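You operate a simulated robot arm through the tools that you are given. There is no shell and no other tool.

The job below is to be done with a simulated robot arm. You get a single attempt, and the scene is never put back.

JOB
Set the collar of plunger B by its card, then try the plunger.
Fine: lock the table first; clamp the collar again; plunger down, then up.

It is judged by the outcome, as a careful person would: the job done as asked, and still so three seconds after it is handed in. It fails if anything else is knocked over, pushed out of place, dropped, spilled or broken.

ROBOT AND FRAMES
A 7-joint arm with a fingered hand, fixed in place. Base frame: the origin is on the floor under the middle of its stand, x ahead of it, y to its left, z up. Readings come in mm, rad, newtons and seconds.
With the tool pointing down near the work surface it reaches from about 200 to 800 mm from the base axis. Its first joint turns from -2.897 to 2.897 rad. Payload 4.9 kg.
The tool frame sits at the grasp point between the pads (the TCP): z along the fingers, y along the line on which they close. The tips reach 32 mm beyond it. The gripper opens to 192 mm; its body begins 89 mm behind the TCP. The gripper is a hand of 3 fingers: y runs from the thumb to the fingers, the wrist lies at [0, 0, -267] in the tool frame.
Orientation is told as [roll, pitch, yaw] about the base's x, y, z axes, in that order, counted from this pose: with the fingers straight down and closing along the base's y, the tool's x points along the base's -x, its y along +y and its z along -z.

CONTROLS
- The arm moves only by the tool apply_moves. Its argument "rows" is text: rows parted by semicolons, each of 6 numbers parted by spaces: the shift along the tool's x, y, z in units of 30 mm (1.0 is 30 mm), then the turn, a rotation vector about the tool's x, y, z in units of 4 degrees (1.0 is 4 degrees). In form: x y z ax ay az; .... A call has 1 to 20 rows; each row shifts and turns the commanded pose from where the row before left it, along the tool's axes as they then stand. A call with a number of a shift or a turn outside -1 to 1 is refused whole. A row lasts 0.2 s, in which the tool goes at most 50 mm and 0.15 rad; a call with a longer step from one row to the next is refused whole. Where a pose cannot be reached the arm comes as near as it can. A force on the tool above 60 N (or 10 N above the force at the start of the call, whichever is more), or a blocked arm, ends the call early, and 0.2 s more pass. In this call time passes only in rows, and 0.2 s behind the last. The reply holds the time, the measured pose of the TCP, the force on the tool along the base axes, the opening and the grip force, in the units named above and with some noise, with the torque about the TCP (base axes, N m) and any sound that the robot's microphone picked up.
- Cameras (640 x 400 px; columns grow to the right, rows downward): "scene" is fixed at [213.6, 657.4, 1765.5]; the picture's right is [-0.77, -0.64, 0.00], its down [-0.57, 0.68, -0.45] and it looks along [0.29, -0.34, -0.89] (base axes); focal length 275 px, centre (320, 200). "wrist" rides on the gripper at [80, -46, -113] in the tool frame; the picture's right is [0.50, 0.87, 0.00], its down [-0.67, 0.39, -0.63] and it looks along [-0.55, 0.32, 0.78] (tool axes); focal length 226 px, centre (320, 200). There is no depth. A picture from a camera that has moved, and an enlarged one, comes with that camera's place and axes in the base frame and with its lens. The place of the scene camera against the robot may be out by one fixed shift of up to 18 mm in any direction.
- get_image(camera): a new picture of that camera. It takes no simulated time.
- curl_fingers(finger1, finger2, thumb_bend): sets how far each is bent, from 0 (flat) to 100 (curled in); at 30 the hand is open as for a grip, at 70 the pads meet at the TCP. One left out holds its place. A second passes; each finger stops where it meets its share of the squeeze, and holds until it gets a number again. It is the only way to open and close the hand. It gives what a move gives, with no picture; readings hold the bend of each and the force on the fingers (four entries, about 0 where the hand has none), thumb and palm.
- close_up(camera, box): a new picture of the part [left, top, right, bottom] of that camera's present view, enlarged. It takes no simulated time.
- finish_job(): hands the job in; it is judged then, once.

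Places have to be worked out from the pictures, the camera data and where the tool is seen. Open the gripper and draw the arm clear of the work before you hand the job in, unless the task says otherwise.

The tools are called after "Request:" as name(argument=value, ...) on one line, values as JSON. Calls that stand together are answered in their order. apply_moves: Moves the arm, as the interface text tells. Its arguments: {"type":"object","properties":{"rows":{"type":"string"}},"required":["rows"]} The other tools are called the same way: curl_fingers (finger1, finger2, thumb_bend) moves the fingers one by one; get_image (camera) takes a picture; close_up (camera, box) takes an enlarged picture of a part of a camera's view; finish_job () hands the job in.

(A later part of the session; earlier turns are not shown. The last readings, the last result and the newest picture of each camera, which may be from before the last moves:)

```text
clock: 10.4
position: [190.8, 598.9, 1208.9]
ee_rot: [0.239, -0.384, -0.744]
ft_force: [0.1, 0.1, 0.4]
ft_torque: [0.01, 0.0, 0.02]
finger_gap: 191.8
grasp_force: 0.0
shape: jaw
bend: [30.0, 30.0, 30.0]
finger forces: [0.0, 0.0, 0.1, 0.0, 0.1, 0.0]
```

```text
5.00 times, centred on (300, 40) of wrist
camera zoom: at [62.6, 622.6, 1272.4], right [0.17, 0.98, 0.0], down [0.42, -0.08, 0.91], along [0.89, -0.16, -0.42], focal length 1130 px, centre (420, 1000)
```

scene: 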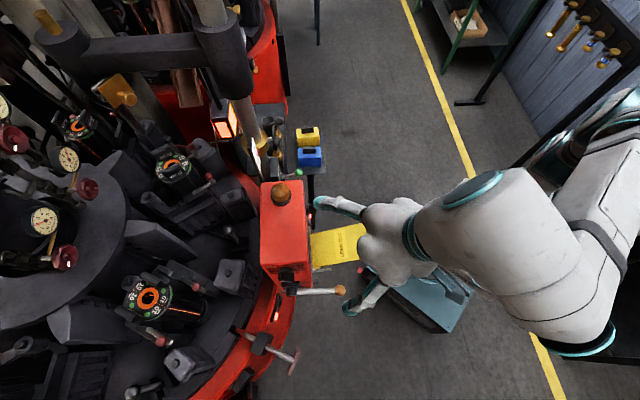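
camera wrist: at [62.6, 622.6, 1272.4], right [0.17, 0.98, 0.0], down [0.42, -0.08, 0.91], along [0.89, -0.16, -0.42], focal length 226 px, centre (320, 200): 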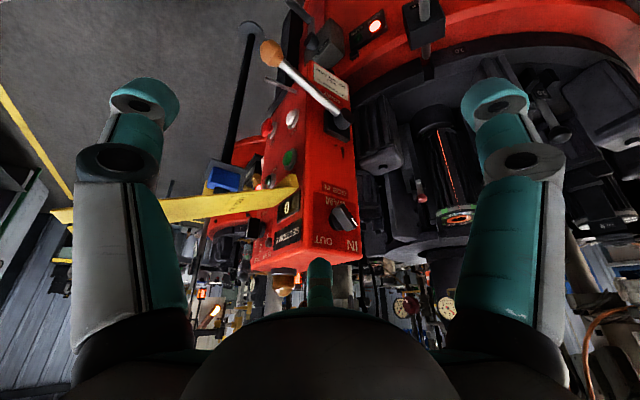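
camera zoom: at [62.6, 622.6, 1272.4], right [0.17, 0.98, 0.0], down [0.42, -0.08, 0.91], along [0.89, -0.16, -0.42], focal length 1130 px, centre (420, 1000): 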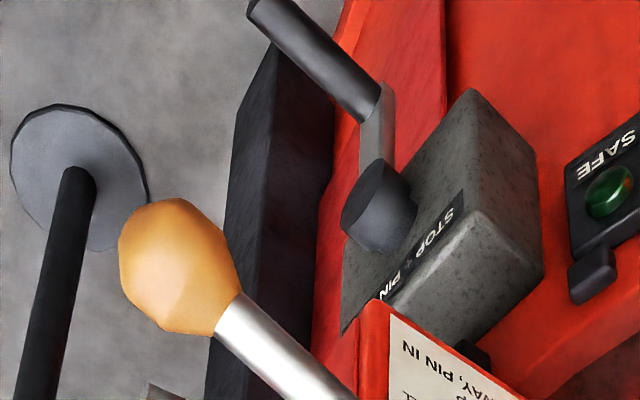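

Now it's clear: the orange lever is GOB IN/AWAY, the card says "STOP, GOB AWAY, PIN IN", and the T-handle pin's block is labelled "(LO)CK" with the LIVE lamp lit. So the T-handle pin (T at about (247,748,785)) locks the table; I'll rotate the hand to point outward for pushing it.

Request:
apply_moves(rows="0 0 0 -0.354 0.203 -0.835; 0 0 0 -0.354 0.203 -0.835; 0 0 0 -0.354 0.203 -0.835; 0 0 0 -0.354 0.203 -0.835; 0 0 0 -0.354 0.203 -0.835; 0 0 0 -0.354 0.203 -0.835; 0 0 0 -0.354 0.203 -0.835; 0 0 0 -0.472 -0.822 0; 0 0 0 -0.472 -0.822 0; 0 0 0 -0.472 -0.822 0; 0 0 0 -0.472 -0.822 0; 0 0 0 -0.472 -0.822 0; 0 0 0 -0.472 -0.822 0; 0 0 0 -0.472 -0.822 0; 0 0 0 -0.472 -0.822 0; 0 0 0 -0.472 -0.822 0")

Request:
get_image(camera="wrist")

Request:
get_image(camera="scene")

```text
clock: 14.0
position: [248.6, 580.3, 1219.1]
ee_rot: [0.743, -0.83, -0.698]
ft_force: [-5.6, 3.4, -1.5]
ft_torque: [0.34, 0.33, -0.49]
finger_gap: 191.7
grasp_force: 0.1
shape: jaw
bend: [30.0, 30.0, 30.0]
finger forces: [0.1, 0.0, 0.1, 0.0, 6.2, 0.0]
stopped in row 16: the arm was blocked; the commanded pose is now the measured one
```

```text
taken
camera wrist: at [107.2, 556.6, 1197.7], right [-0.18, 0.98, 0.03], down [-0.15, -0.06, 0.99], along [0.97, 0.17, 0.16], focal length 226 px, centre (320, 200)
```

wrist: 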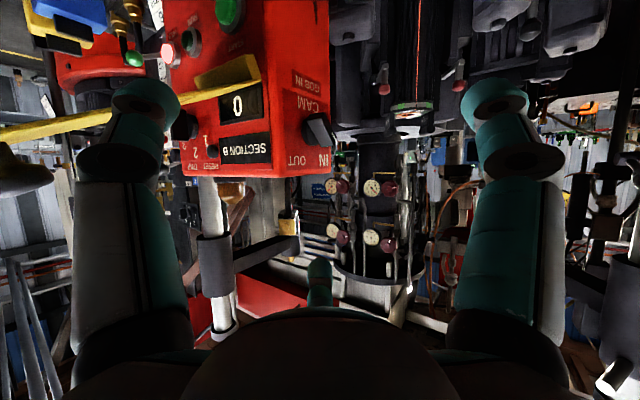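

```text
taken
```

scene: 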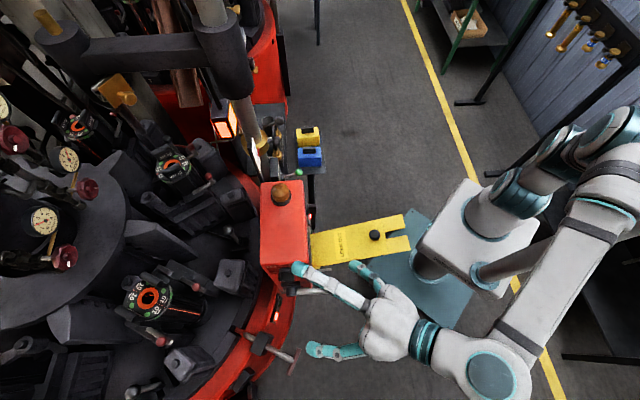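

The thumb has lightly touched (6 N) the edge of the yellow plate because the TCP drifted forward. I'll back off sideways and toward the robot, away from the plate, then check.

Request:
apply_moves(rows="0.64 0.526 -0.453 0 0 0; 0.64 0.526 -0.453 0 0 0; 0.64 0.526 -0.453 0 0 0")

Request:
get_image(camera="wrist")

Request:
get_image(camera="scene")

```text
clock: 15.0
position: [265.4, 599.7, 1287.8]
ee_rot: [0.845, -0.741, -0.892]
ft_force: [-0.9, 1.6, -0.5]
ft_torque: [0.0, 0.01, -0.01]
finger_gap: 191.8
grasp_force: 0.0
shape: jaw
bend: [30.0, 30.0, 30.0]
finger forces: [0.0, 0.0, 0.1, 0.0, 0.1, 0.1]
stopped in row 3: the arm was blocked; the commanded pose is now the measured one
```

```text
taken
camera wrist: at [124.0, 594.5, 1264.7], right [-0.06, 0.99, 0.14], down [-0.16, -0.15, 0.98], along [0.99, 0.04, 0.16], focal length 226 px, centre (320, 200)
```

wrist: 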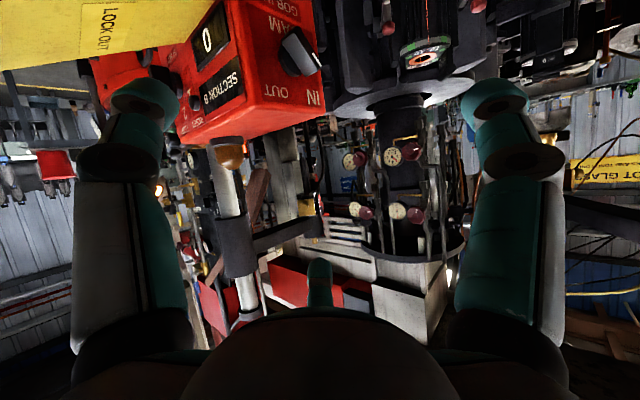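

```text
taken
```

scene: 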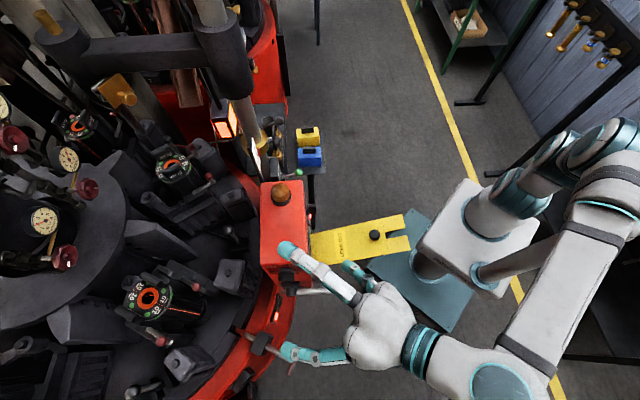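

The arm's wrist appears to be near its joint limits in this twisted pose (no contact force now). I'll turn the hand back to a natural heading along the arm's azimuth while retreating a little toward the robot.

Request:
apply_moves(rows="0.2 -0.04 -0.66 -0.417 0.903 -0.993; 0.2 -0.04 -0.66 -0.417 0.903 -0.993; 0.2 -0.04 -0.66 -0.417 0.903 -0.993; 0.2 -0.04 -0.66 -0.417 0.903 -0.993; 0.2 -0.04 -0.66 -0.417 0.903 -0.993")

Request:
get_image(camera="scene")

Request:
get_image(camera="wrist")

```text
clock: 16.4
position: [227.2, 573.1, 1279.3]
ee_rot: [0.482, -0.748, -0.304]
ft_force: [0.4, -1.3, 0.3]
ft_torque: [-0.04, 0.0, 0.01]
finger_gap: 192.0
grasp_force: 0.0
shape: jaw
bend: [30.0, 30.0, 30.0]
finger forces: [0.1, 0.1, 0.1, 0.1, 0.0, 0.0]
stopped in row 5: the arm was blocked; the commanded pose is now the measured one
```

```text
taken
```

scene: 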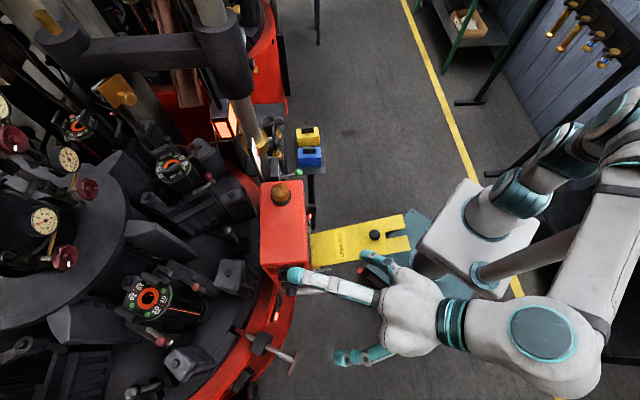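

```text
taken
camera wrist: at [93.6, 518.7, 1285.1], right [-0.38, 0.92, -0.05], down [0.0, 0.05, 1.0], along [0.93, 0.38, -0.02], focal length 226 px, centre (320, 200)
```

wrist: 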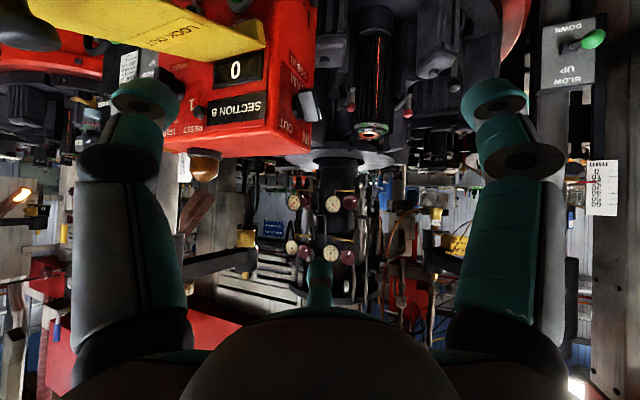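

No contact now and the plate looks unmoved. I'll reduce the tilt and shift sideways away from the plate.

Request:
apply_moves(rows="0.255 0.27 -0.13 0.5 0.87 0; 0.255 0.27 -0.13 0.5 0.87 0; 0.255 0.27 -0.13 0.5 0.87 0; 0.255 0.27 -0.13 0.5 0.87 0; 0.255 0.27 -0.13 0.5 0.87 0")

Request:
get_image(camera="wrist")

```text
clock: 17.6
position: [191.8, 610.3, 1297.2]
ee_rot: [0.257, -0.458, -0.194]
ft_force: [-0.6, 0.3, -0.6]
ft_torque: [-0.02, -0.05, -0.04]
finger_gap: 191.8
grasp_force: 0.0
shape: jaw
bend: [30.0, 30.0, 30.0]
finger forces: [0.0, 0.0, 0.1, 0.0, 0.0, 0.0]
```

```text
taken
camera wrist: at [64.9, 561.0, 1351.4], right [-0.37, 0.93, -0.02], down [0.33, 0.15, 0.93], along [0.87, 0.34, -0.36], focal length 226 px, centre (320, 200)
```

wrist: 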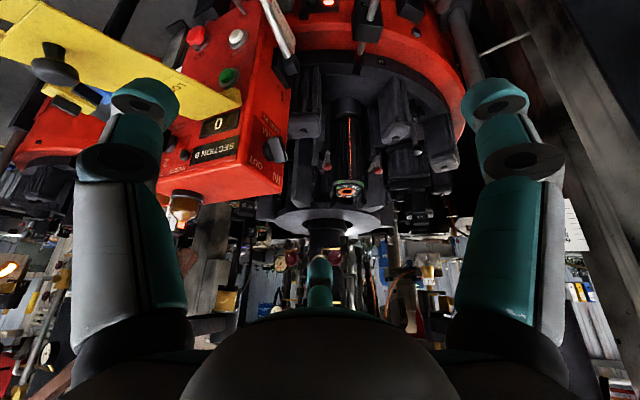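

Clear now. I'll yaw the hand to the arm's own azimuth so it points outward toward the T-handle region.

Request:
apply_moves(rows="0 0 0 -0.435 0.25 -0.866; 0 0 0 -0.435 0.25 -0.866; 0 0 0 -0.435 0.25 -0.866; 0 0 0 -0.435 0.25 -0.866; 0 0 0 -0.435 0.25 -0.866; 0 0 0 -0.435 0.25 -0.866; 0 0 0 -0.435 0.25 -0.866; 0 0 0 -0.435 0.25 -0.866; 0 0 0 -0.435 0.25 -0.866; 0 0 0 -0.435 0.25 -0.866")

Request:
get_image(camera="wrist")

Request:
get_image(camera="scene")

```text
clock: 19.8
position: [185.0, 614.9, 1283.6]
ee_rot: [0.236, -0.433, 0.523]
ft_force: [0.9, 0.2, -1.2]
ft_torque: [-0.03, -0.02, -0.02]
finger_gap: 191.8
grasp_force: 0.1
shape: jaw
bend: [30.0, 30.0, 30.0]
finger forces: [0.1, 0.0, 0.0, 0.1, 0.0, 0.0]
```

```text
taken
camera wrist: at [122.0, 497.3, 1342.1], right [-0.89, 0.46, -0.03], down [0.16, 0.36, 0.92], along [0.43, 0.81, -0.39], focal length 226 px, centre (320, 200)
```

wrist: 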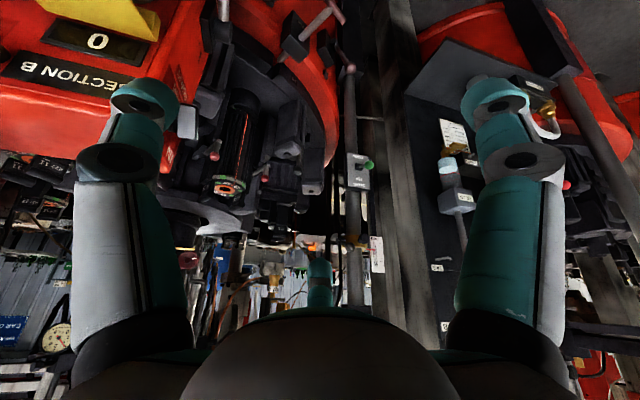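

```text
taken
```

scene: 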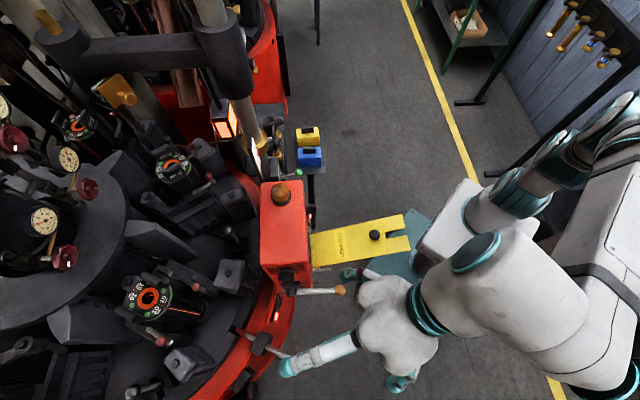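

The T-handle and its block are now visible at the top of the wrist picture; zooming in to locate them.

Request:
close_up(camera="wrist", box=[260, 0, 370, 80])

Request:
close_up(camera="wrist", box=[200, 0, 300, 80])

```text
5.00 times, centred on (315, 40) of wrist
camera zoom: at [122.0, 497.3, 1342.1], right [-0.89, 0.46, -0.03], down [0.16, 0.36, 0.92], along [0.43, 0.81, -0.39], focal length 1130 px, centre (345, 1000)
```

zoom: 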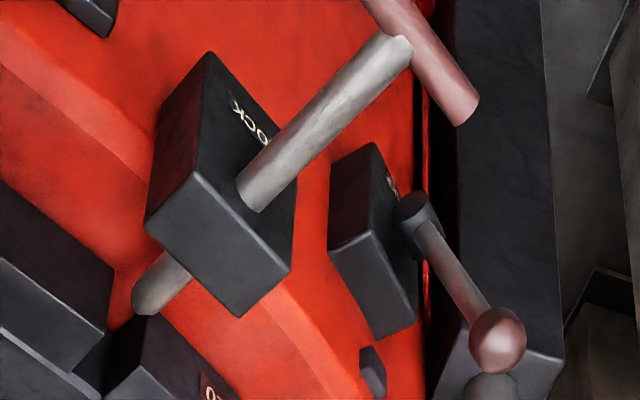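

```text
5.00 times, centred on (250, 40) of wrist
camera zoom: at [122.0, 497.3, 1342.1], right [-0.89, 0.46, -0.03], down [0.16, 0.36, 0.92], along [0.43, 0.81, -0.39], focal length 1130 px, centre (670, 1000)
```

zoom: 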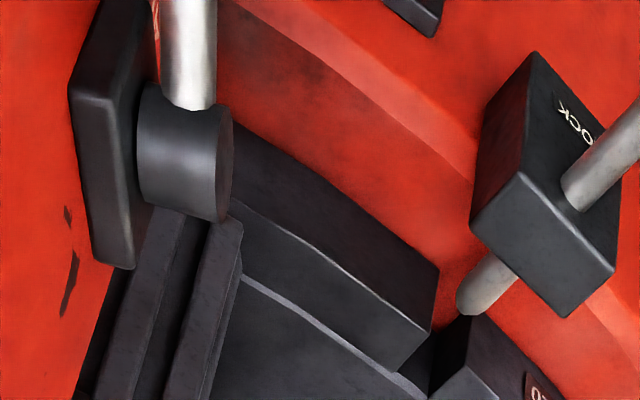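

T rod end is at about (247,750,780), pin direction heading ~15°, block marked LOCK. I'll close the hand into a compact bundle of fingertips for pushing.

Request:
curl_fingers(finger1=70, finger2=70, thumb_bend=70)

Request:
get_image(camera="wrist")

Request:
get_image(camera="scene")

```text
clock: 20.8
position: [183.6, 615.1, 1285.0]
ee_rot: [0.233, -0.431, 0.524]
ft_force: [0.6, 0.1, 0.8]
ft_torque: [0.0, 0.0, 0.0]
finger_gap: 3.4
grasp_force: 0.0
shape: fingers
bend: [69.0, 69.0, 70.0]
finger forces: [0.0, 0.0, 0.1, 0.0, 0.0, 0.0]
```

```text
taken
camera wrist: at [121.7, 497.3, 1342.2], right [-0.89, 0.46, -0.03], down [0.16, 0.36, 0.92], along [0.43, 0.81, -0.39], focal length 226 px, centre (320, 200)
```

wrist: 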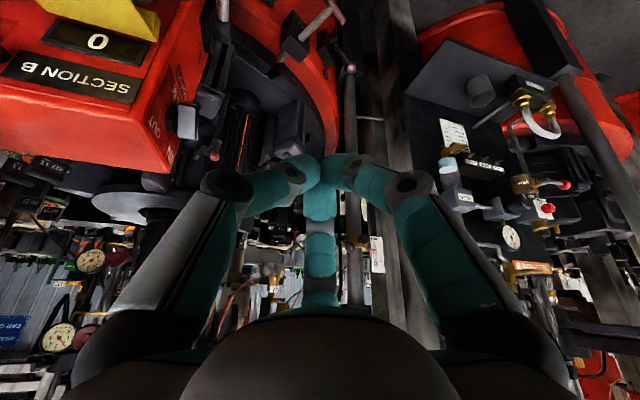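

```text
taken
```

scene: 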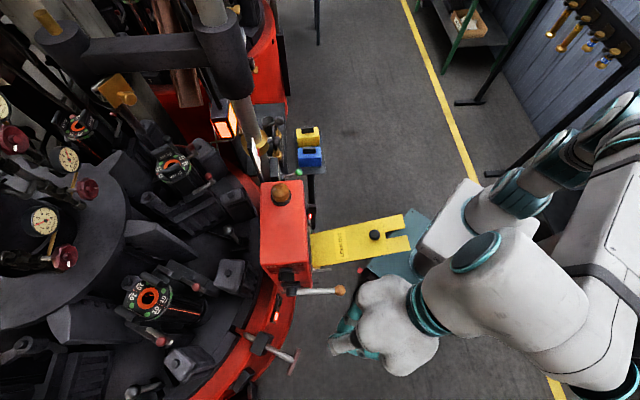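

In this heading the open hand can straddle the T from above, with finger 1 behind the T to push it inward. I'll reopen the hand and move down to a spot above the T-handle.

Request:
curl_fingers(finger1=30, finger2=30, thumb_bend=30)

Request:
apply_moves(rows="0.376 0.1275 0.959 0 0 0; 0.376 0.1275 0.959 0 0 0; 0.376 0.1275 0.959 0 0 0; 0.376 0.1275 0.959 0 0 0; 0.376 0.1275 0.959 0 0 0; 0.376 0.1275 0.959 0 0 0; 0.376 0.1275 0.959 0 0 0; 0.376 0.1275 0.959 0 0 0")

Request:
get_image(camera="wrist")

Request:
get_image(camera="scene")

```text
clock: 21.8
position: [183.7, 614.2, 1284.9]
ee_rot: [0.232, -0.431, 0.524]
ft_force: [-0.2, -0.4, -0.1]
ft_torque: [-0.02, -0.03, -0.05]
finger_gap: 167.3
grasp_force: 0.0
shape: fingers
bend: [30.0, 30.0, 30.0]
finger forces: [0.1, 0.1, 0.0, 0.0, 0.0, 0.0]
```

```text
clock: 23.6
position: [148.3, 690.1, 1050.6]
ee_rot: [0.234, -0.433, 0.521]
ft_force: [0.2, 0.0, 1.1]
ft_torque: [-0.05, 0.03, 0.01]
finger_gap: 167.7
grasp_force: 0.0
shape: fingers
bend: [30.0, 30.0, 30.0]
finger forces: [0.0, 0.0, 0.1, 0.0, 0.0, 0.1]
```

```text
taken
camera wrist: at [87.4, 573.2, 1107.8], right [-0.89, 0.46, -0.03], down [0.16, 0.36, 0.92], along [0.43, 0.81, -0.39], focal length 226 px, centre (320, 200)
```

wrist: 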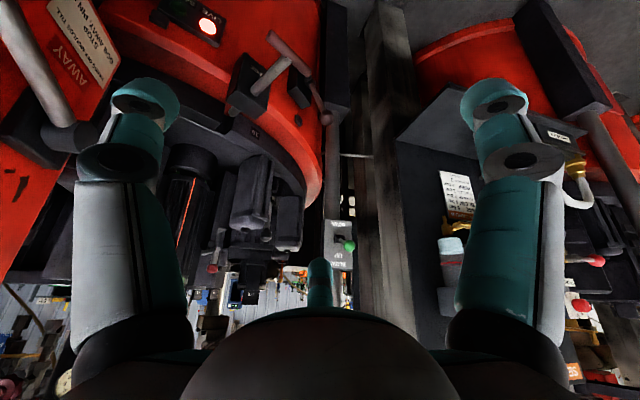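

```text
taken
```

scene: 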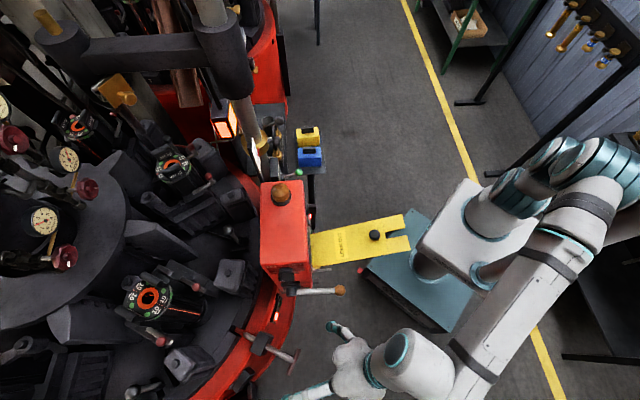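

The T-handle is clearly seen now; zooming to triangulate it more accurately.

Request:
close_up(camera="wrist", box=[180, 0, 340, 110])

```text
3.64 times, centred on (260, 55) of wrist
camera zoom: at [87.4, 573.2, 1107.8], right [-0.89, 0.46, -0.03], down [0.16, 0.36, 0.92], along [0.43, 0.81, -0.39], focal length 822 px, centre (538, 727)
```

zoom: 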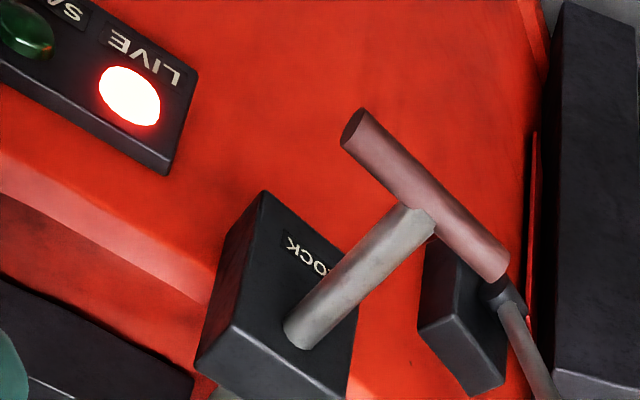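

I estimate the T center at (248,752,765). Moving to directly above it, with the T to come between finger 1 and the others.

Request:
apply_moves(rows="-0.412 -0.319 0.997 0 0 0; -0.412 -0.319 0.997 0 0 0; -0.412 -0.319 0.997 0 0 0; -0.412 -0.319 0.997 0 0 0; -0.412 -0.319 0.997 0 0 0; -0.412 -0.319 0.997 0 0 0")

Request:
get_image(camera="wrist")

Request:
get_image(camera="scene")

```text
clock: 25.0
position: [286.6, 752.5, 909.1]
ee_rot: [0.234, -0.433, 0.524]
ft_force: [-0.3, -0.8, 0.7]
ft_torque: [-0.05, 0.07, 0.0]
finger_gap: 167.9
grasp_force: 0.0
shape: fingers
bend: [30.0, 30.0, 30.0]
finger forces: [0.0, 0.0, 0.1, 0.0, 0.0, 0.0]
```

```text
taken
camera wrist: at [224.0, 633.5, 967.6], right [-0.89, 0.46, -0.03], down [0.16, 0.36, 0.92], along [0.43, 0.81, -0.39], focal length 226 px, centre (320, 200)
```

wrist: 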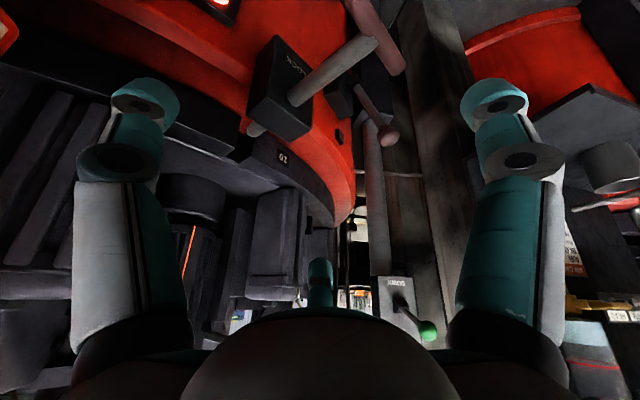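

```text
taken
```

scene: 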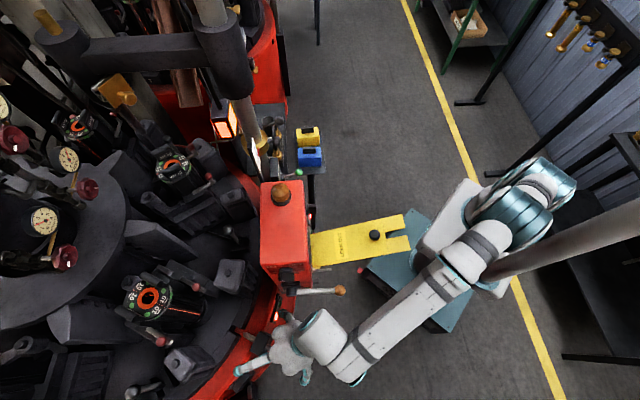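

Before descending I'll look closely at the pin tip, rim notch and clearances for the fingers.

Request:
close_up(camera="wrist", box=[190, 0, 420, 180])

Request:
close_up(camera="scene", box=[210, 300, 330, 390])

```text
2.22 times, centred on (305, 90) of wrist
camera zoom: at [224.0, 633.5, 967.6], right [-0.89, 0.46, -0.03], down [0.16, 0.36, 0.92], along [0.43, 0.81, -0.39], focal length 502 px, centre (353, 444)
```

zoom: 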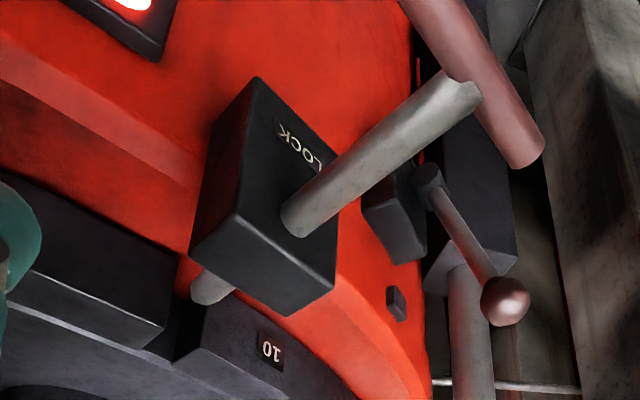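

```text
4.44 times, centred on (270, 345) of scene
camera zoom: at [213.6, 657.4, 1765.5], right [-0.77, -0.64, 0.0], down [-0.57, 0.68, -0.45], along [0.29, -0.34, -0.89], focal length 1221 px, centre (542, -444)
```

zoom: 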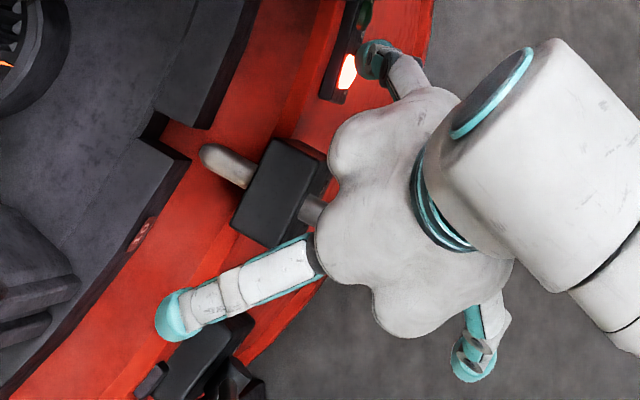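

The pin needs roughly 40 mm more. I'll curl the thumb and finger 2 fully so that only one finger remains extended behind the T as a pusher, then check the picture to be sure which finger is which.

Request:
curl_fingers(finger2=100, thumb_bend=100)

Request:
get_image(camera="wrist")

Request:
close_up(camera="scene", box=[210, 300, 330, 390])

```text
clock: 26.0
position: [285.8, 751.2, 908.5]
ee_rot: [0.234, -0.431, 0.524]
ft_force: [-0.4, -0.4, 0.5]
ft_torque: [0.03, 0.01, 0.0]
finger_gap: 87.4
grasp_force: 0.1
shape: fingers
bend: [30.0, 97.0, 91.0]
finger forces: [0.1, 0.0, 0.1, 0.0, 0.0, 0.0]
```

```text
taken
camera wrist: at [223.8, 633.0, 967.5], right [-0.89, 0.46, -0.03], down [0.16, 0.36, 0.92], along [0.43, 0.81, -0.39], focal length 226 px, centre (320, 200)
```

wrist: 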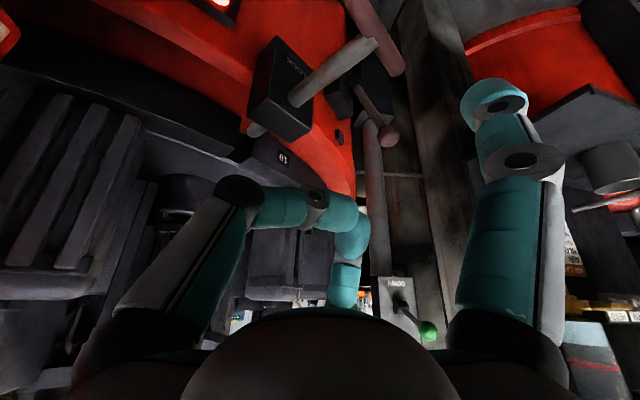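

```text
4.44 times, centred on (270, 345) of scene
camera zoom: at [213.6, 657.4, 1765.5], right [-0.77, -0.64, 0.0], down [-0.57, 0.68, -0.45], along [0.29, -0.34, -0.89], focal length 1221 px, centre (542, -444)
```

zoom: 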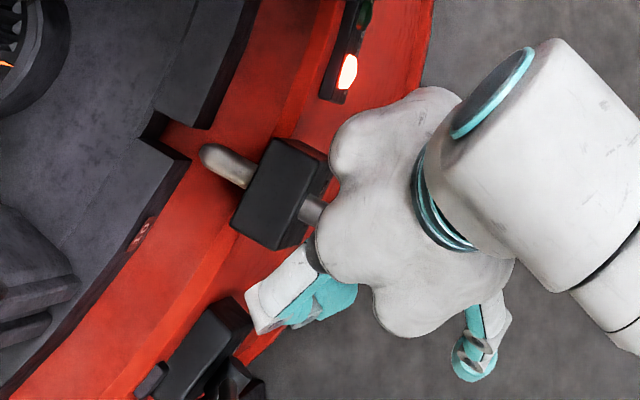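

Finger 1 is the extended one, at the -x side as wanted. To keep the palm clear above the LOCK block I'll tilt the hand ~20° so finger 1 hangs lowest, and shift back slightly.

Request:
apply_moves(rows="0 0 0 0.236 -0.922 -0.33; 0 0 0 0.236 -0.922 -0.33; 0 0 0 0.236 -0.922 -0.33; 0 0 0 0.236 -0.922 -0.33; 0 0 0 0.236 -0.922 -0.33")

Request:
get_image(camera="wrist")

Request:
close_up(camera="scene", box=[210, 300, 330, 390])

```text
clock: 27.2
position: [284.2, 752.0, 908.7]
ee_rot: [0.112, -0.77, 0.593]
ft_force: [-0.6, 0.3, -0.1]
ft_torque: [-0.03, -0.03, 0.01]
finger_gap: 87.2
grasp_force: 0.0
shape: fingers
bend: [30.0, 97.0, 91.0]
finger forces: [0.0, 0.0, 0.0, 0.0, 0.0, 0.1]
```

```text
taken
camera wrist: at [208.4, 630.7, 931.5], right [-0.83, 0.48, -0.28], down [-0.16, 0.27, 0.95], along [0.53, 0.84, -0.15], focal length 226 px, centre (320, 200)
```

wrist: 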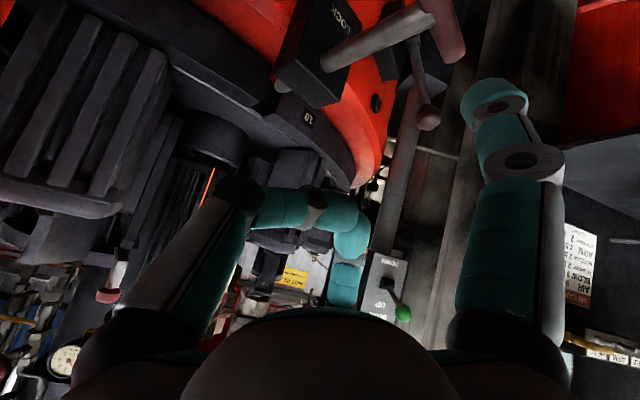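

```text
4.44 times, centred on (270, 345) of scene
camera zoom: at [213.6, 657.4, 1765.5], right [-0.77, -0.64, 0.0], down [-0.57, 0.68, -0.45], along [0.29, -0.34, -0.89], focal length 1221 px, centre (542, -444)
```

zoom: 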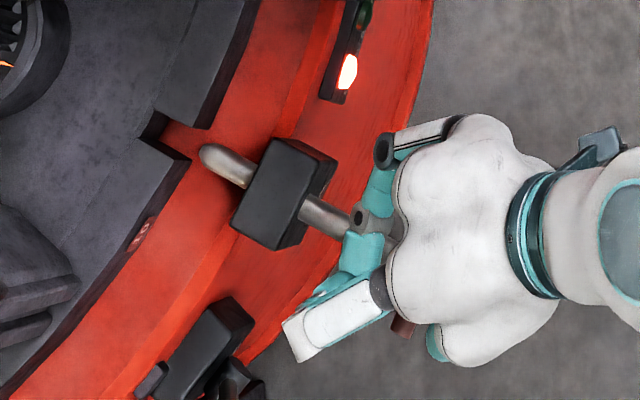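

The hand took this tilt fine. Now I shift back a bit and descend so finger 1 hangs just behind the T-bar.

Request:
apply_moves(rows="0.757 0.01 -0.735 0 0 0; 0.6 -0.07 0.62 0 0 0; 0.6 -0.07 0.62 0 0 0; 0.6 -0.07 0.62 0 0 0")

Request:
get_image(camera="wrist")

Request:
close_up(camera="scene", box=[210, 300, 330, 390])

```text
clock: 28.2
position: [259.3, 735.6, 829.8]
ee_rot: [0.109, -0.77, 0.592]
ft_force: [-0.6, 0.9, 0.3]
ft_torque: [-0.07, 0.06, -0.02]
finger_gap: 87.3
grasp_force: 0.1
shape: fingers
bend: [30.0, 97.0, 91.0]
finger forces: [0.0, 0.0, 0.0, 0.0, 0.0, 0.0]
```

```text
taken
camera wrist: at [183.9, 613.6, 853.1], right [-0.83, 0.48, -0.28], down [-0.16, 0.27, 0.95], along [0.53, 0.84, -0.15], focal length 226 px, centre (320, 200)
```

wrist: 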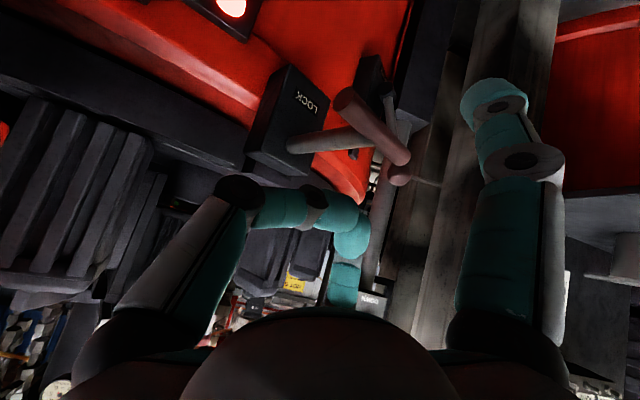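

```text
4.44 times, centred on (270, 345) of scene
camera zoom: at [213.6, 657.4, 1765.5], right [-0.77, -0.64, 0.0], down [-0.57, 0.68, -0.45], along [0.29, -0.34, -0.89], focal length 1221 px, centre (542, -444)
```

zoom: 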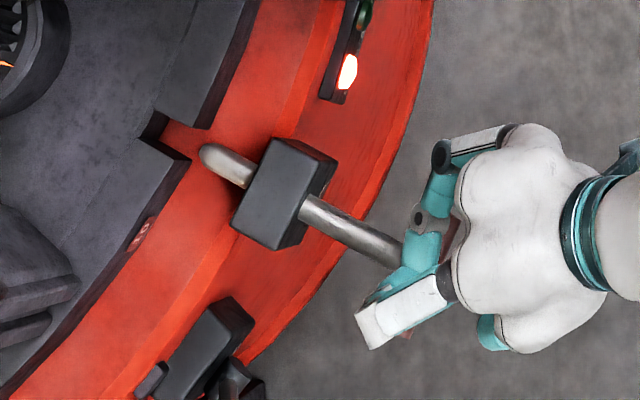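

The T-bar is between finger 1 and the palm side, with ~40 mm gap to finger 1. I'll raise slightly for clearance over the LOCK block and start moving along the pin direction until contact.

Request:
apply_moves(rows="-0.347 0.04 -0.358 0 0 0; -0.228 -0.129 0.208 0 0 0; -0.228 -0.129 0.208 0 0 0; -0.228 -0.129 0.208 0 0 0; -0.228 -0.129 0.208 0 0 0; -0.171 -0.097 0.156 0 0 0")

Request:
get_image(camera="wrist")

Request:
close_up(camera="scene", box=[210, 300, 330, 390])

```text
clock: 29.6
position: [305.4, 746.7, 847.0]
ee_rot: [0.111, -0.769, 0.596]
ft_force: [-3.8, -2.3, 2.9]
ft_torque: [-0.12, 0.45, 0.24]
finger_gap: 92.3
grasp_force: 1.7
shape: fingers
bend: [26.0, 97.0, 91.0]
finger forces: [3.9, 0.0, 0.0, 0.0, 0.1, 0.0]
```

```text
taken
camera wrist: at [229.8, 625.4, 869.2], right [-0.83, 0.47, -0.28], down [-0.16, 0.27, 0.95], along [0.53, 0.84, -0.15], focal length 226 px, centre (320, 200)
```

wrist: 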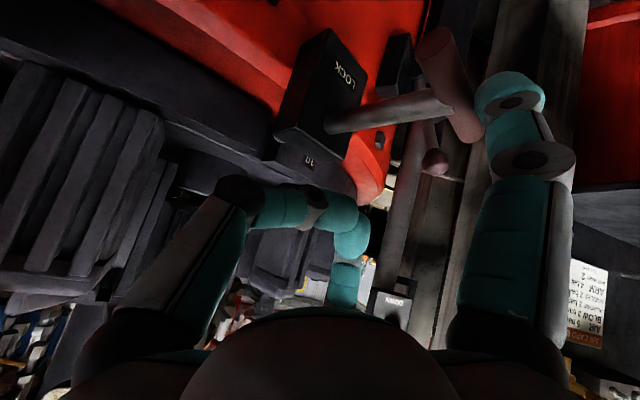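

```text
4.44 times, centred on (270, 345) of scene
camera zoom: at [213.6, 657.4, 1765.5], right [-0.77, -0.64, 0.0], down [-0.57, 0.68, -0.45], along [0.29, -0.34, -0.89], focal length 1221 px, centre (542, -444)
```

zoom: 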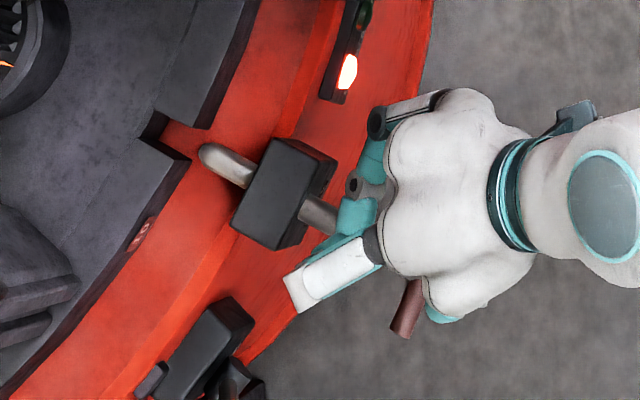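

Finger 1 is in contact with the T-bar (about 4 N) and giving a little; the pin hasn't moved yet. I'll keep pushing in small steps and watch the forces.

Request:
apply_moves(rows="-0.171 -0.097 0.156 0 0 0; -0.171 -0.097 0.156 0 0 0")

Request:
close_up(camera="scene", box=[210, 300, 330, 390])

```text
clock: 30.2
position: [321.4, 750.8, 844.5]
ee_rot: [0.11, -0.768, 0.594]
ft_force: [-1.6, 0.9, -1.1]
ft_torque: [-0.03, 0.08, 0.03]
finger_gap: 90.9
grasp_force: 0.8
shape: fingers
bend: [27.0, 97.0, 91.0]
finger forces: [1.7, 0.0, 0.0, 0.0, 0.0, 0.0]
```

```text
4.44 times, centred on (270, 345) of scene
camera zoom: at [213.6, 657.4, 1765.5], right [-0.77, -0.64, 0.0], down [-0.57, 0.68, -0.45], along [0.29, -0.34, -0.89], focal length 1221 px, centre (542, -444)
```

zoom: 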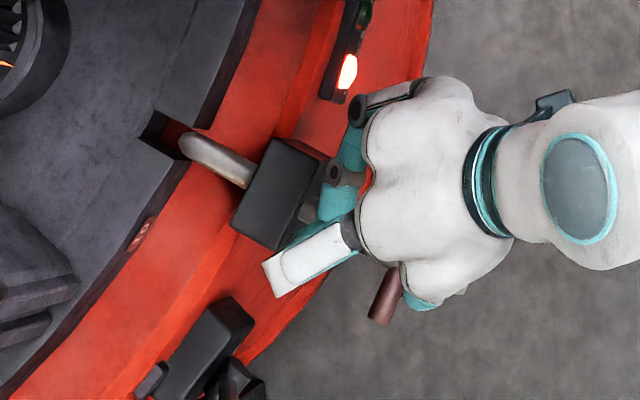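

The pin moved inward with low force. Continuing in small steps.

Request:
apply_moves(rows="-0.171 -0.097 0.156 0 0 0; -0.171 -0.097 0.156 0 0 0")

Request:
close_up(camera="scene", box=[210, 300, 330, 390])

```text
clock: 30.8
position: [334.6, 754.6, 845.6]
ee_rot: [0.109, -0.771, 0.594]
ft_force: [-1.7, 0.1, -0.6]
ft_torque: [-0.06, 0.03, 0.06]
finger_gap: 89.5
grasp_force: 0.2
shape: fingers
bend: [28.0, 97.0, 91.0]
finger forces: [1.2, 0.1, 0.0, 0.0, 0.0, 0.0]
```

```text
4.44 times, centred on (270, 345) of scene
camera zoom: at [213.6, 657.4, 1765.5], right [-0.77, -0.64, 0.0], down [-0.57, 0.68, -0.45], along [0.29, -0.34, -0.89], focal length 1221 px, centre (542, -444)
```

zoom: 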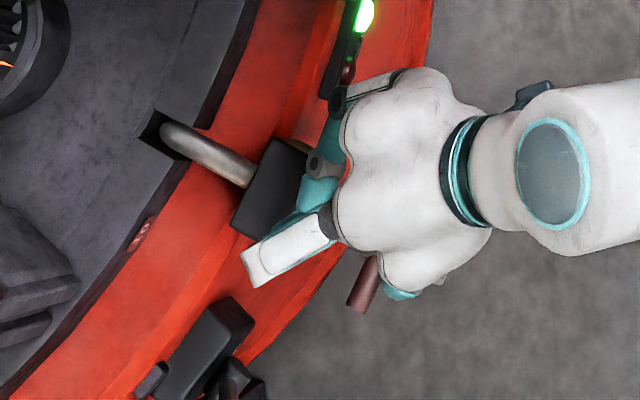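

The SAFE lamp has gone green and LIVE is off; the pin has entered the notch. I'll push a little further to seat it fully.

Request:
apply_moves(rows="-0.137 -0.078 0.125 0 0 0; -0.137 -0.078 0.125 0 0 0")

Request:
close_up(camera="scene", box=[210, 300, 330, 390])

Request:
get_image(camera="wrist")

```text
clock: 31.4
position: [343.4, 756.4, 848.5]
ee_rot: [0.11, -0.767, 0.593]
ft_force: [-6.2, -1.5, 0.1]
ft_torque: [-0.14, 0.46, 0.24]
finger_gap: 95.9
grasp_force: 2.8
shape: fingers
bend: [24.0, 97.0, 91.0]
finger forces: [5.9, 0.0, 0.1, 0.0, 0.0, 0.0]
```

```text
4.44 times, centred on (270, 345) of scene
camera zoom: at [213.6, 657.4, 1765.5], right [-0.77, -0.64, 0.0], down [-0.57, 0.68, -0.45], along [0.29, -0.34, -0.89], focal length 1221 px, centre (542, -444)
```

zoom: 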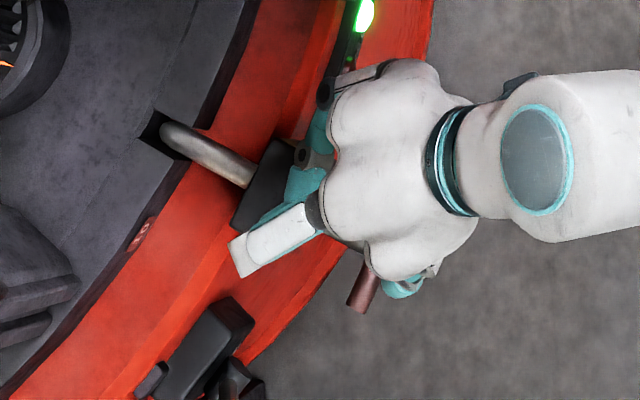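

```text
taken
camera wrist: at [268.7, 634.7, 869.7], right [-0.83, 0.48, -0.28], down [-0.16, 0.27, 0.95], along [0.53, 0.84, -0.15], focal length 226 px, centre (320, 200)
```

wrist: 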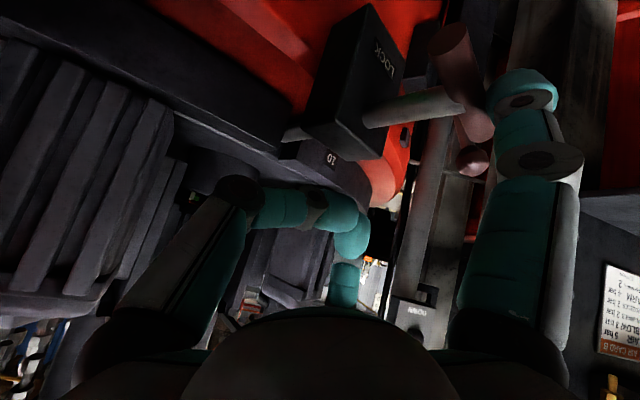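

The pin is fully seated (force rises, no further motion) and SAFE is lit, so the table is locked. I'll back off and lift the hand clear.

Request:
apply_moves(rows="0.228 0.129 -0.208 0 0 0; 0.228 0.129 -0.208 0 0 0; 0.228 0.129 -0.208 0 0 0; 0.228 0.129 -0.208 0 0 0; -0.6 0.07 -0.62 0 0 0; -0.694 0.079 -0.716 0 0 0; -0.694 0.079 -0.716 0 0 0; -0.694 0.079 -0.716 0 0 0")

Request:
get_image(camera="wrist")

Request:
get_image(camera="scene")

```text
clock: 33.2
position: [305.4, 744.7, 960.5]
ee_rot: [0.108, -0.769, 0.597]
ft_force: [0.0, 0.0, -0.2]
ft_torque: [0.02, -0.05, 0.02]
finger_gap: 88.1
grasp_force: 0.1
shape: fingers
bend: [30.0, 97.0, 91.0]
finger forces: [0.0, 0.0, 0.0, 0.1, 0.1, 0.0]
```

```text
taken
camera wrist: at [230.1, 623.8, 984.3], right [-0.83, 0.47, -0.28], down [-0.16, 0.27, 0.95], along [0.53, 0.84, -0.15], focal length 226 px, centre (320, 200)
```

wrist: 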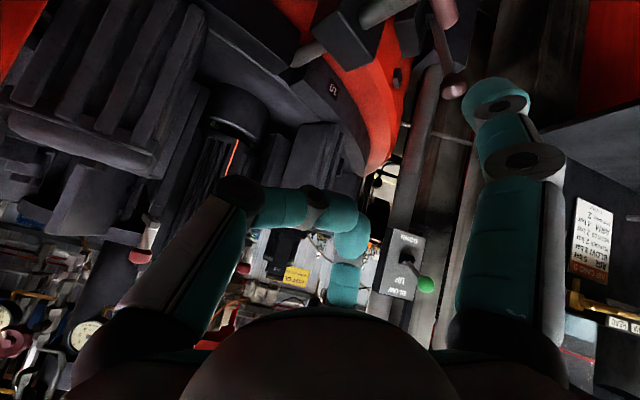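

```text
taken
```

scene: 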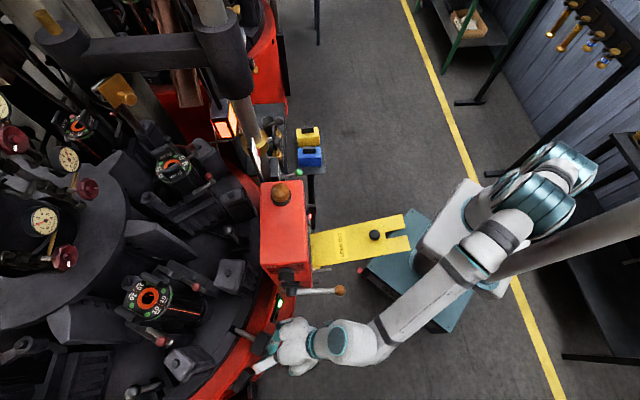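

Table locked and hand clear. Now retreat toward the robot, undo the extra tilt, and go back up to the high waypoint.

Request:
apply_moves(rows="0.293 0.327 -0.949 0 0 0; 0.293 0.327 -0.949 0 0 0; 0.293 0.327 -0.949 0 0 0; 0.293 0.327 -0.949 0 0 0; 0.293 0.327 -0.949 0 0 0; 0.293 0.327 -0.949 0 0 0; 0 0 0 -0.236 0.922 0.33; 0 0 0 -0.236 0.922 0.33; 0 0 0 -0.236 0.922 0.33; 0 0 0 -0.236 0.922 0.33; 0 0 0 -0.236 0.922 0.33; -0.376 -0.1275 -0.959 0 0 0; -0.376 -0.1275 -0.959 0 0 0; -0.376 -0.1275 -0.959 0 0 0; -0.376 -0.1275 -0.959 0 0 0; -0.376 -0.1275 -0.959 0 0 0; -0.376 -0.1275 -0.959 0 0 0; -0.376 -0.1275 -0.959 0 0 0; -0.376 -0.1275 -0.959 0 0 0")

Request:
get_image(camera="wrist")

Request:
get_image(camera="scene")

```text
clock: 37.2
position: [185.2, 609.3, 1285.8]
ee_rot: [0.232, -0.432, 0.523]
ft_force: [0.9, -0.4, -0.4]
ft_torque: [-0.02, 0.04, 0.0]
finger_gap: 87.5
grasp_force: 0.0
shape: fingers
bend: [30.0, 97.0, 91.0]
finger forces: [0.0, 0.0, 0.1, 0.0, 0.0, 0.1]
```

```text
taken
camera wrist: at [122.7, 491.9, 1344.9], right [-0.89, 0.46, -0.03], down [0.16, 0.36, 0.92], along [0.43, 0.81, -0.39], focal length 226 px, centre (320, 200)
```

wrist: 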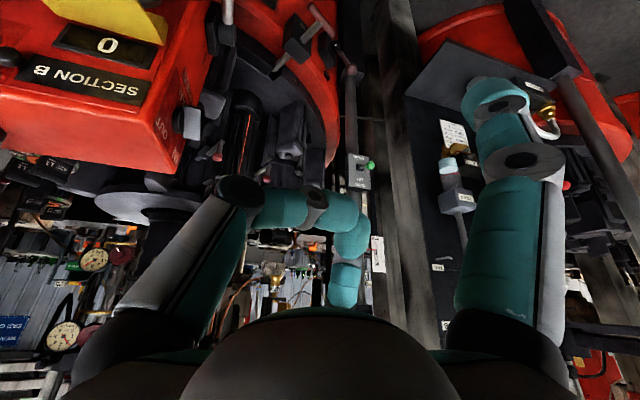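

```text
taken
```

scene: 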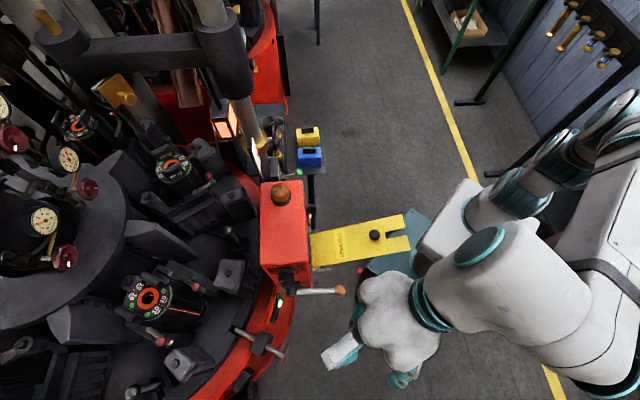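

Now I carry the hand high over the yellow plate back to the front of the collar.

Request:
apply_moves(rows="-0.416 0.208 -0.884 0 0 0; -0.119 -0.969 -0.174 0 0 0; -0.119 -0.969 -0.174 0 0 0; -0.119 -0.969 -0.174 0 0 0; -0.119 -0.969 -0.174 0 0 0; -0.119 -0.969 -0.174 0 0 0; -0.119 -0.969 -0.174 0 0 0; -0.119 -0.969 -0.174 0 0 0; -0.119 -0.969 -0.174 0 0 0; -0.119 -0.969 -0.174 0 0 0; -0.119 -0.969 -0.174 0 0 0; -0.119 -0.969 -0.174 0 0 0; -0.119 -0.969 -0.174 0 0 0; -0.119 -0.969 -0.174 0 0 0; -0.119 -0.969 -0.174 0 0 0; -0.119 -0.969 -0.174 0 0 0; -0.119 -0.969 -0.174 0 0 0")

Request:
get_image(camera="wrist")

Request:
get_image(camera="scene")

```text
clock: 40.8
position: [472.5, 237.6, 1316.4]
ee_rot: [0.235, -0.432, 0.524]
ft_force: [0.1, 0.6, -1.1]
ft_torque: [-0.01, 0.02, 0.0]
finger_gap: 87.5
grasp_force: 0.0
shape: fingers
bend: [30.0, 97.0, 91.0]
finger forces: [0.0, 0.0, 0.0, 0.1, 0.1, 0.0]
```

```text
taken
camera wrist: at [411.6, 120.3, 1374.5], right [-0.89, 0.46, -0.03], down [0.16, 0.36, 0.92], along [0.43, 0.81, -0.39], focal length 226 px, centre (320, 200)
```

wrist: 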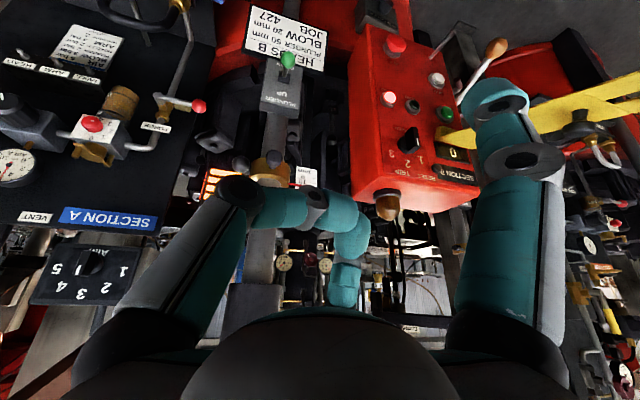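

```text
taken
```

scene: 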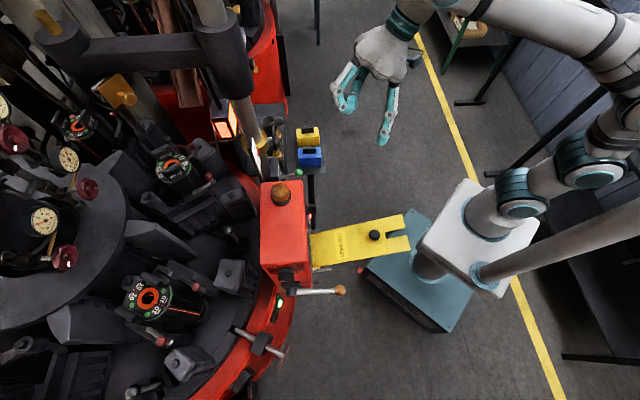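

I'll uncurl the thumb to clear the view, yaw the hand square to the machine (heading 45°), and move closer to inspect the collar clamp.

Request:
curl_fingers(thumb_bend=30)

Request:
apply_moves(rows="0 0 0 0.416 -0.208 0.884; 0 0 0 0.416 -0.208 0.884; 0 0 0 0.416 -0.208 0.884; 0 0 0 0.416 -0.208 0.884; -0.3125 0.036 0.87 0 0 0; -0.3125 0.036 0.87 0 0 0; -0.3125 0.036 0.87 0 0 0; -0.3125 0.036 0.87 0 0 0")

Request:
get_image(camera="wrist")

```text
clock: 41.8
position: [474.8, 238.1, 1316.0]
ee_rot: [0.233, -0.431, 0.522]
ft_force: [-0.3, 0.5, 1.1]
ft_torque: [-0.02, -0.03, 0.01]
finger_gap: 168.2
grasp_force: 0.2
shape: fingers
bend: [30.0, 100.0, 30.0]
finger forces: [0.0, 0.0, 0.0, 0.0, 0.1, 0.0]
```

```text
clock: 43.6
position: [542.5, 281.3, 1241.6]
ee_rot: [0.235, -0.432, 0.241]
ft_force: [-1.1, -0.4, 0.7]
ft_torque: [-0.05, 0.01, 0.0]
finger_gap: 168.1
grasp_force: 0.2
shape: fingers
bend: [30.0, 100.0, 30.0]
finger forces: [0.0, 0.0, 0.0, 0.0, 0.0, 0.0]
```

```text
taken
camera wrist: at [450.3, 185.9, 1299.5], right [-0.73, 0.69, -0.03], down [0.25, 0.3, 0.92], along [0.64, 0.66, -0.39], focal length 226 px, centre (320, 200)
```

wrist: 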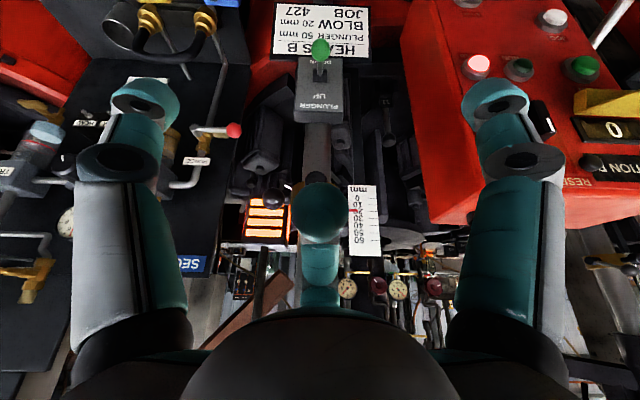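

Finger 2's tip blocks the view of the collar; I'll tilt the hand up about 14° so the collar shows above it in the image.

Request:
apply_moves(rows="0 0 0 -0.5 -0.87 0; 0 0 0 -0.5 -0.87 0; 0 0 0 -0.5 -0.87 0; 0 0 0 -0.25 -0.43 0")

Request:
get_image(camera="wrist")

Request:
close_up(camera="wrist", box=[240, 120, 400, 220])

```text
clock: 44.6
position: [543.3, 280.8, 1241.1]
ee_rot: [0.396, -0.631, 0.166]
ft_force: [0.1, 0.0, 0.0]
ft_torque: [-0.01, 0.03, -0.01]
finger_gap: 168.4
grasp_force: 0.0
shape: fingers
bend: [30.0, 100.0, 30.0]
finger forces: [0.0, 0.0, 0.0, 0.0, 0.0, 0.0]
```

```text
taken
camera wrist: at [444.5, 178.2, 1265.5], right [-0.72, 0.69, -0.03], down [0.09, 0.13, 0.99], along [0.68, 0.71, -0.16], focal length 226 px, centre (320, 200)
```

wrist: 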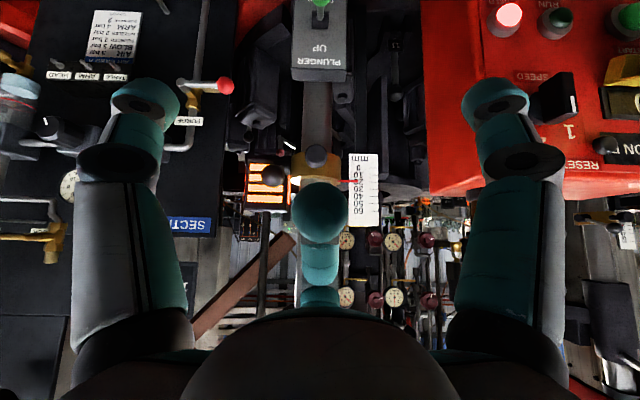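

```text
4.00 times, centred on (320, 170) of wrist
camera zoom: at [444.5, 178.2, 1265.5], right [-0.72, 0.69, -0.03], down [0.09, 0.13, 0.99], along [0.68, 0.71, -0.16], focal length 904 px, centre (320, 320)
```

zoom: 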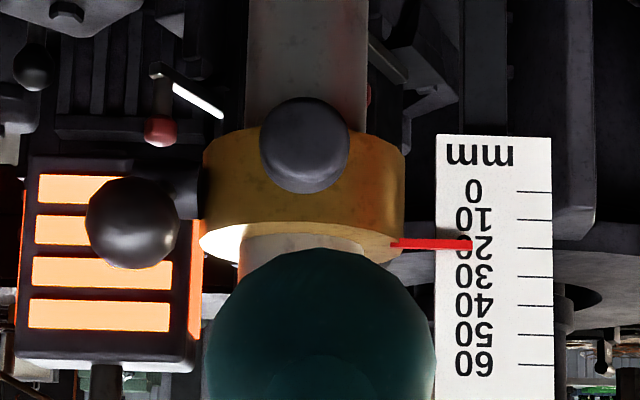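

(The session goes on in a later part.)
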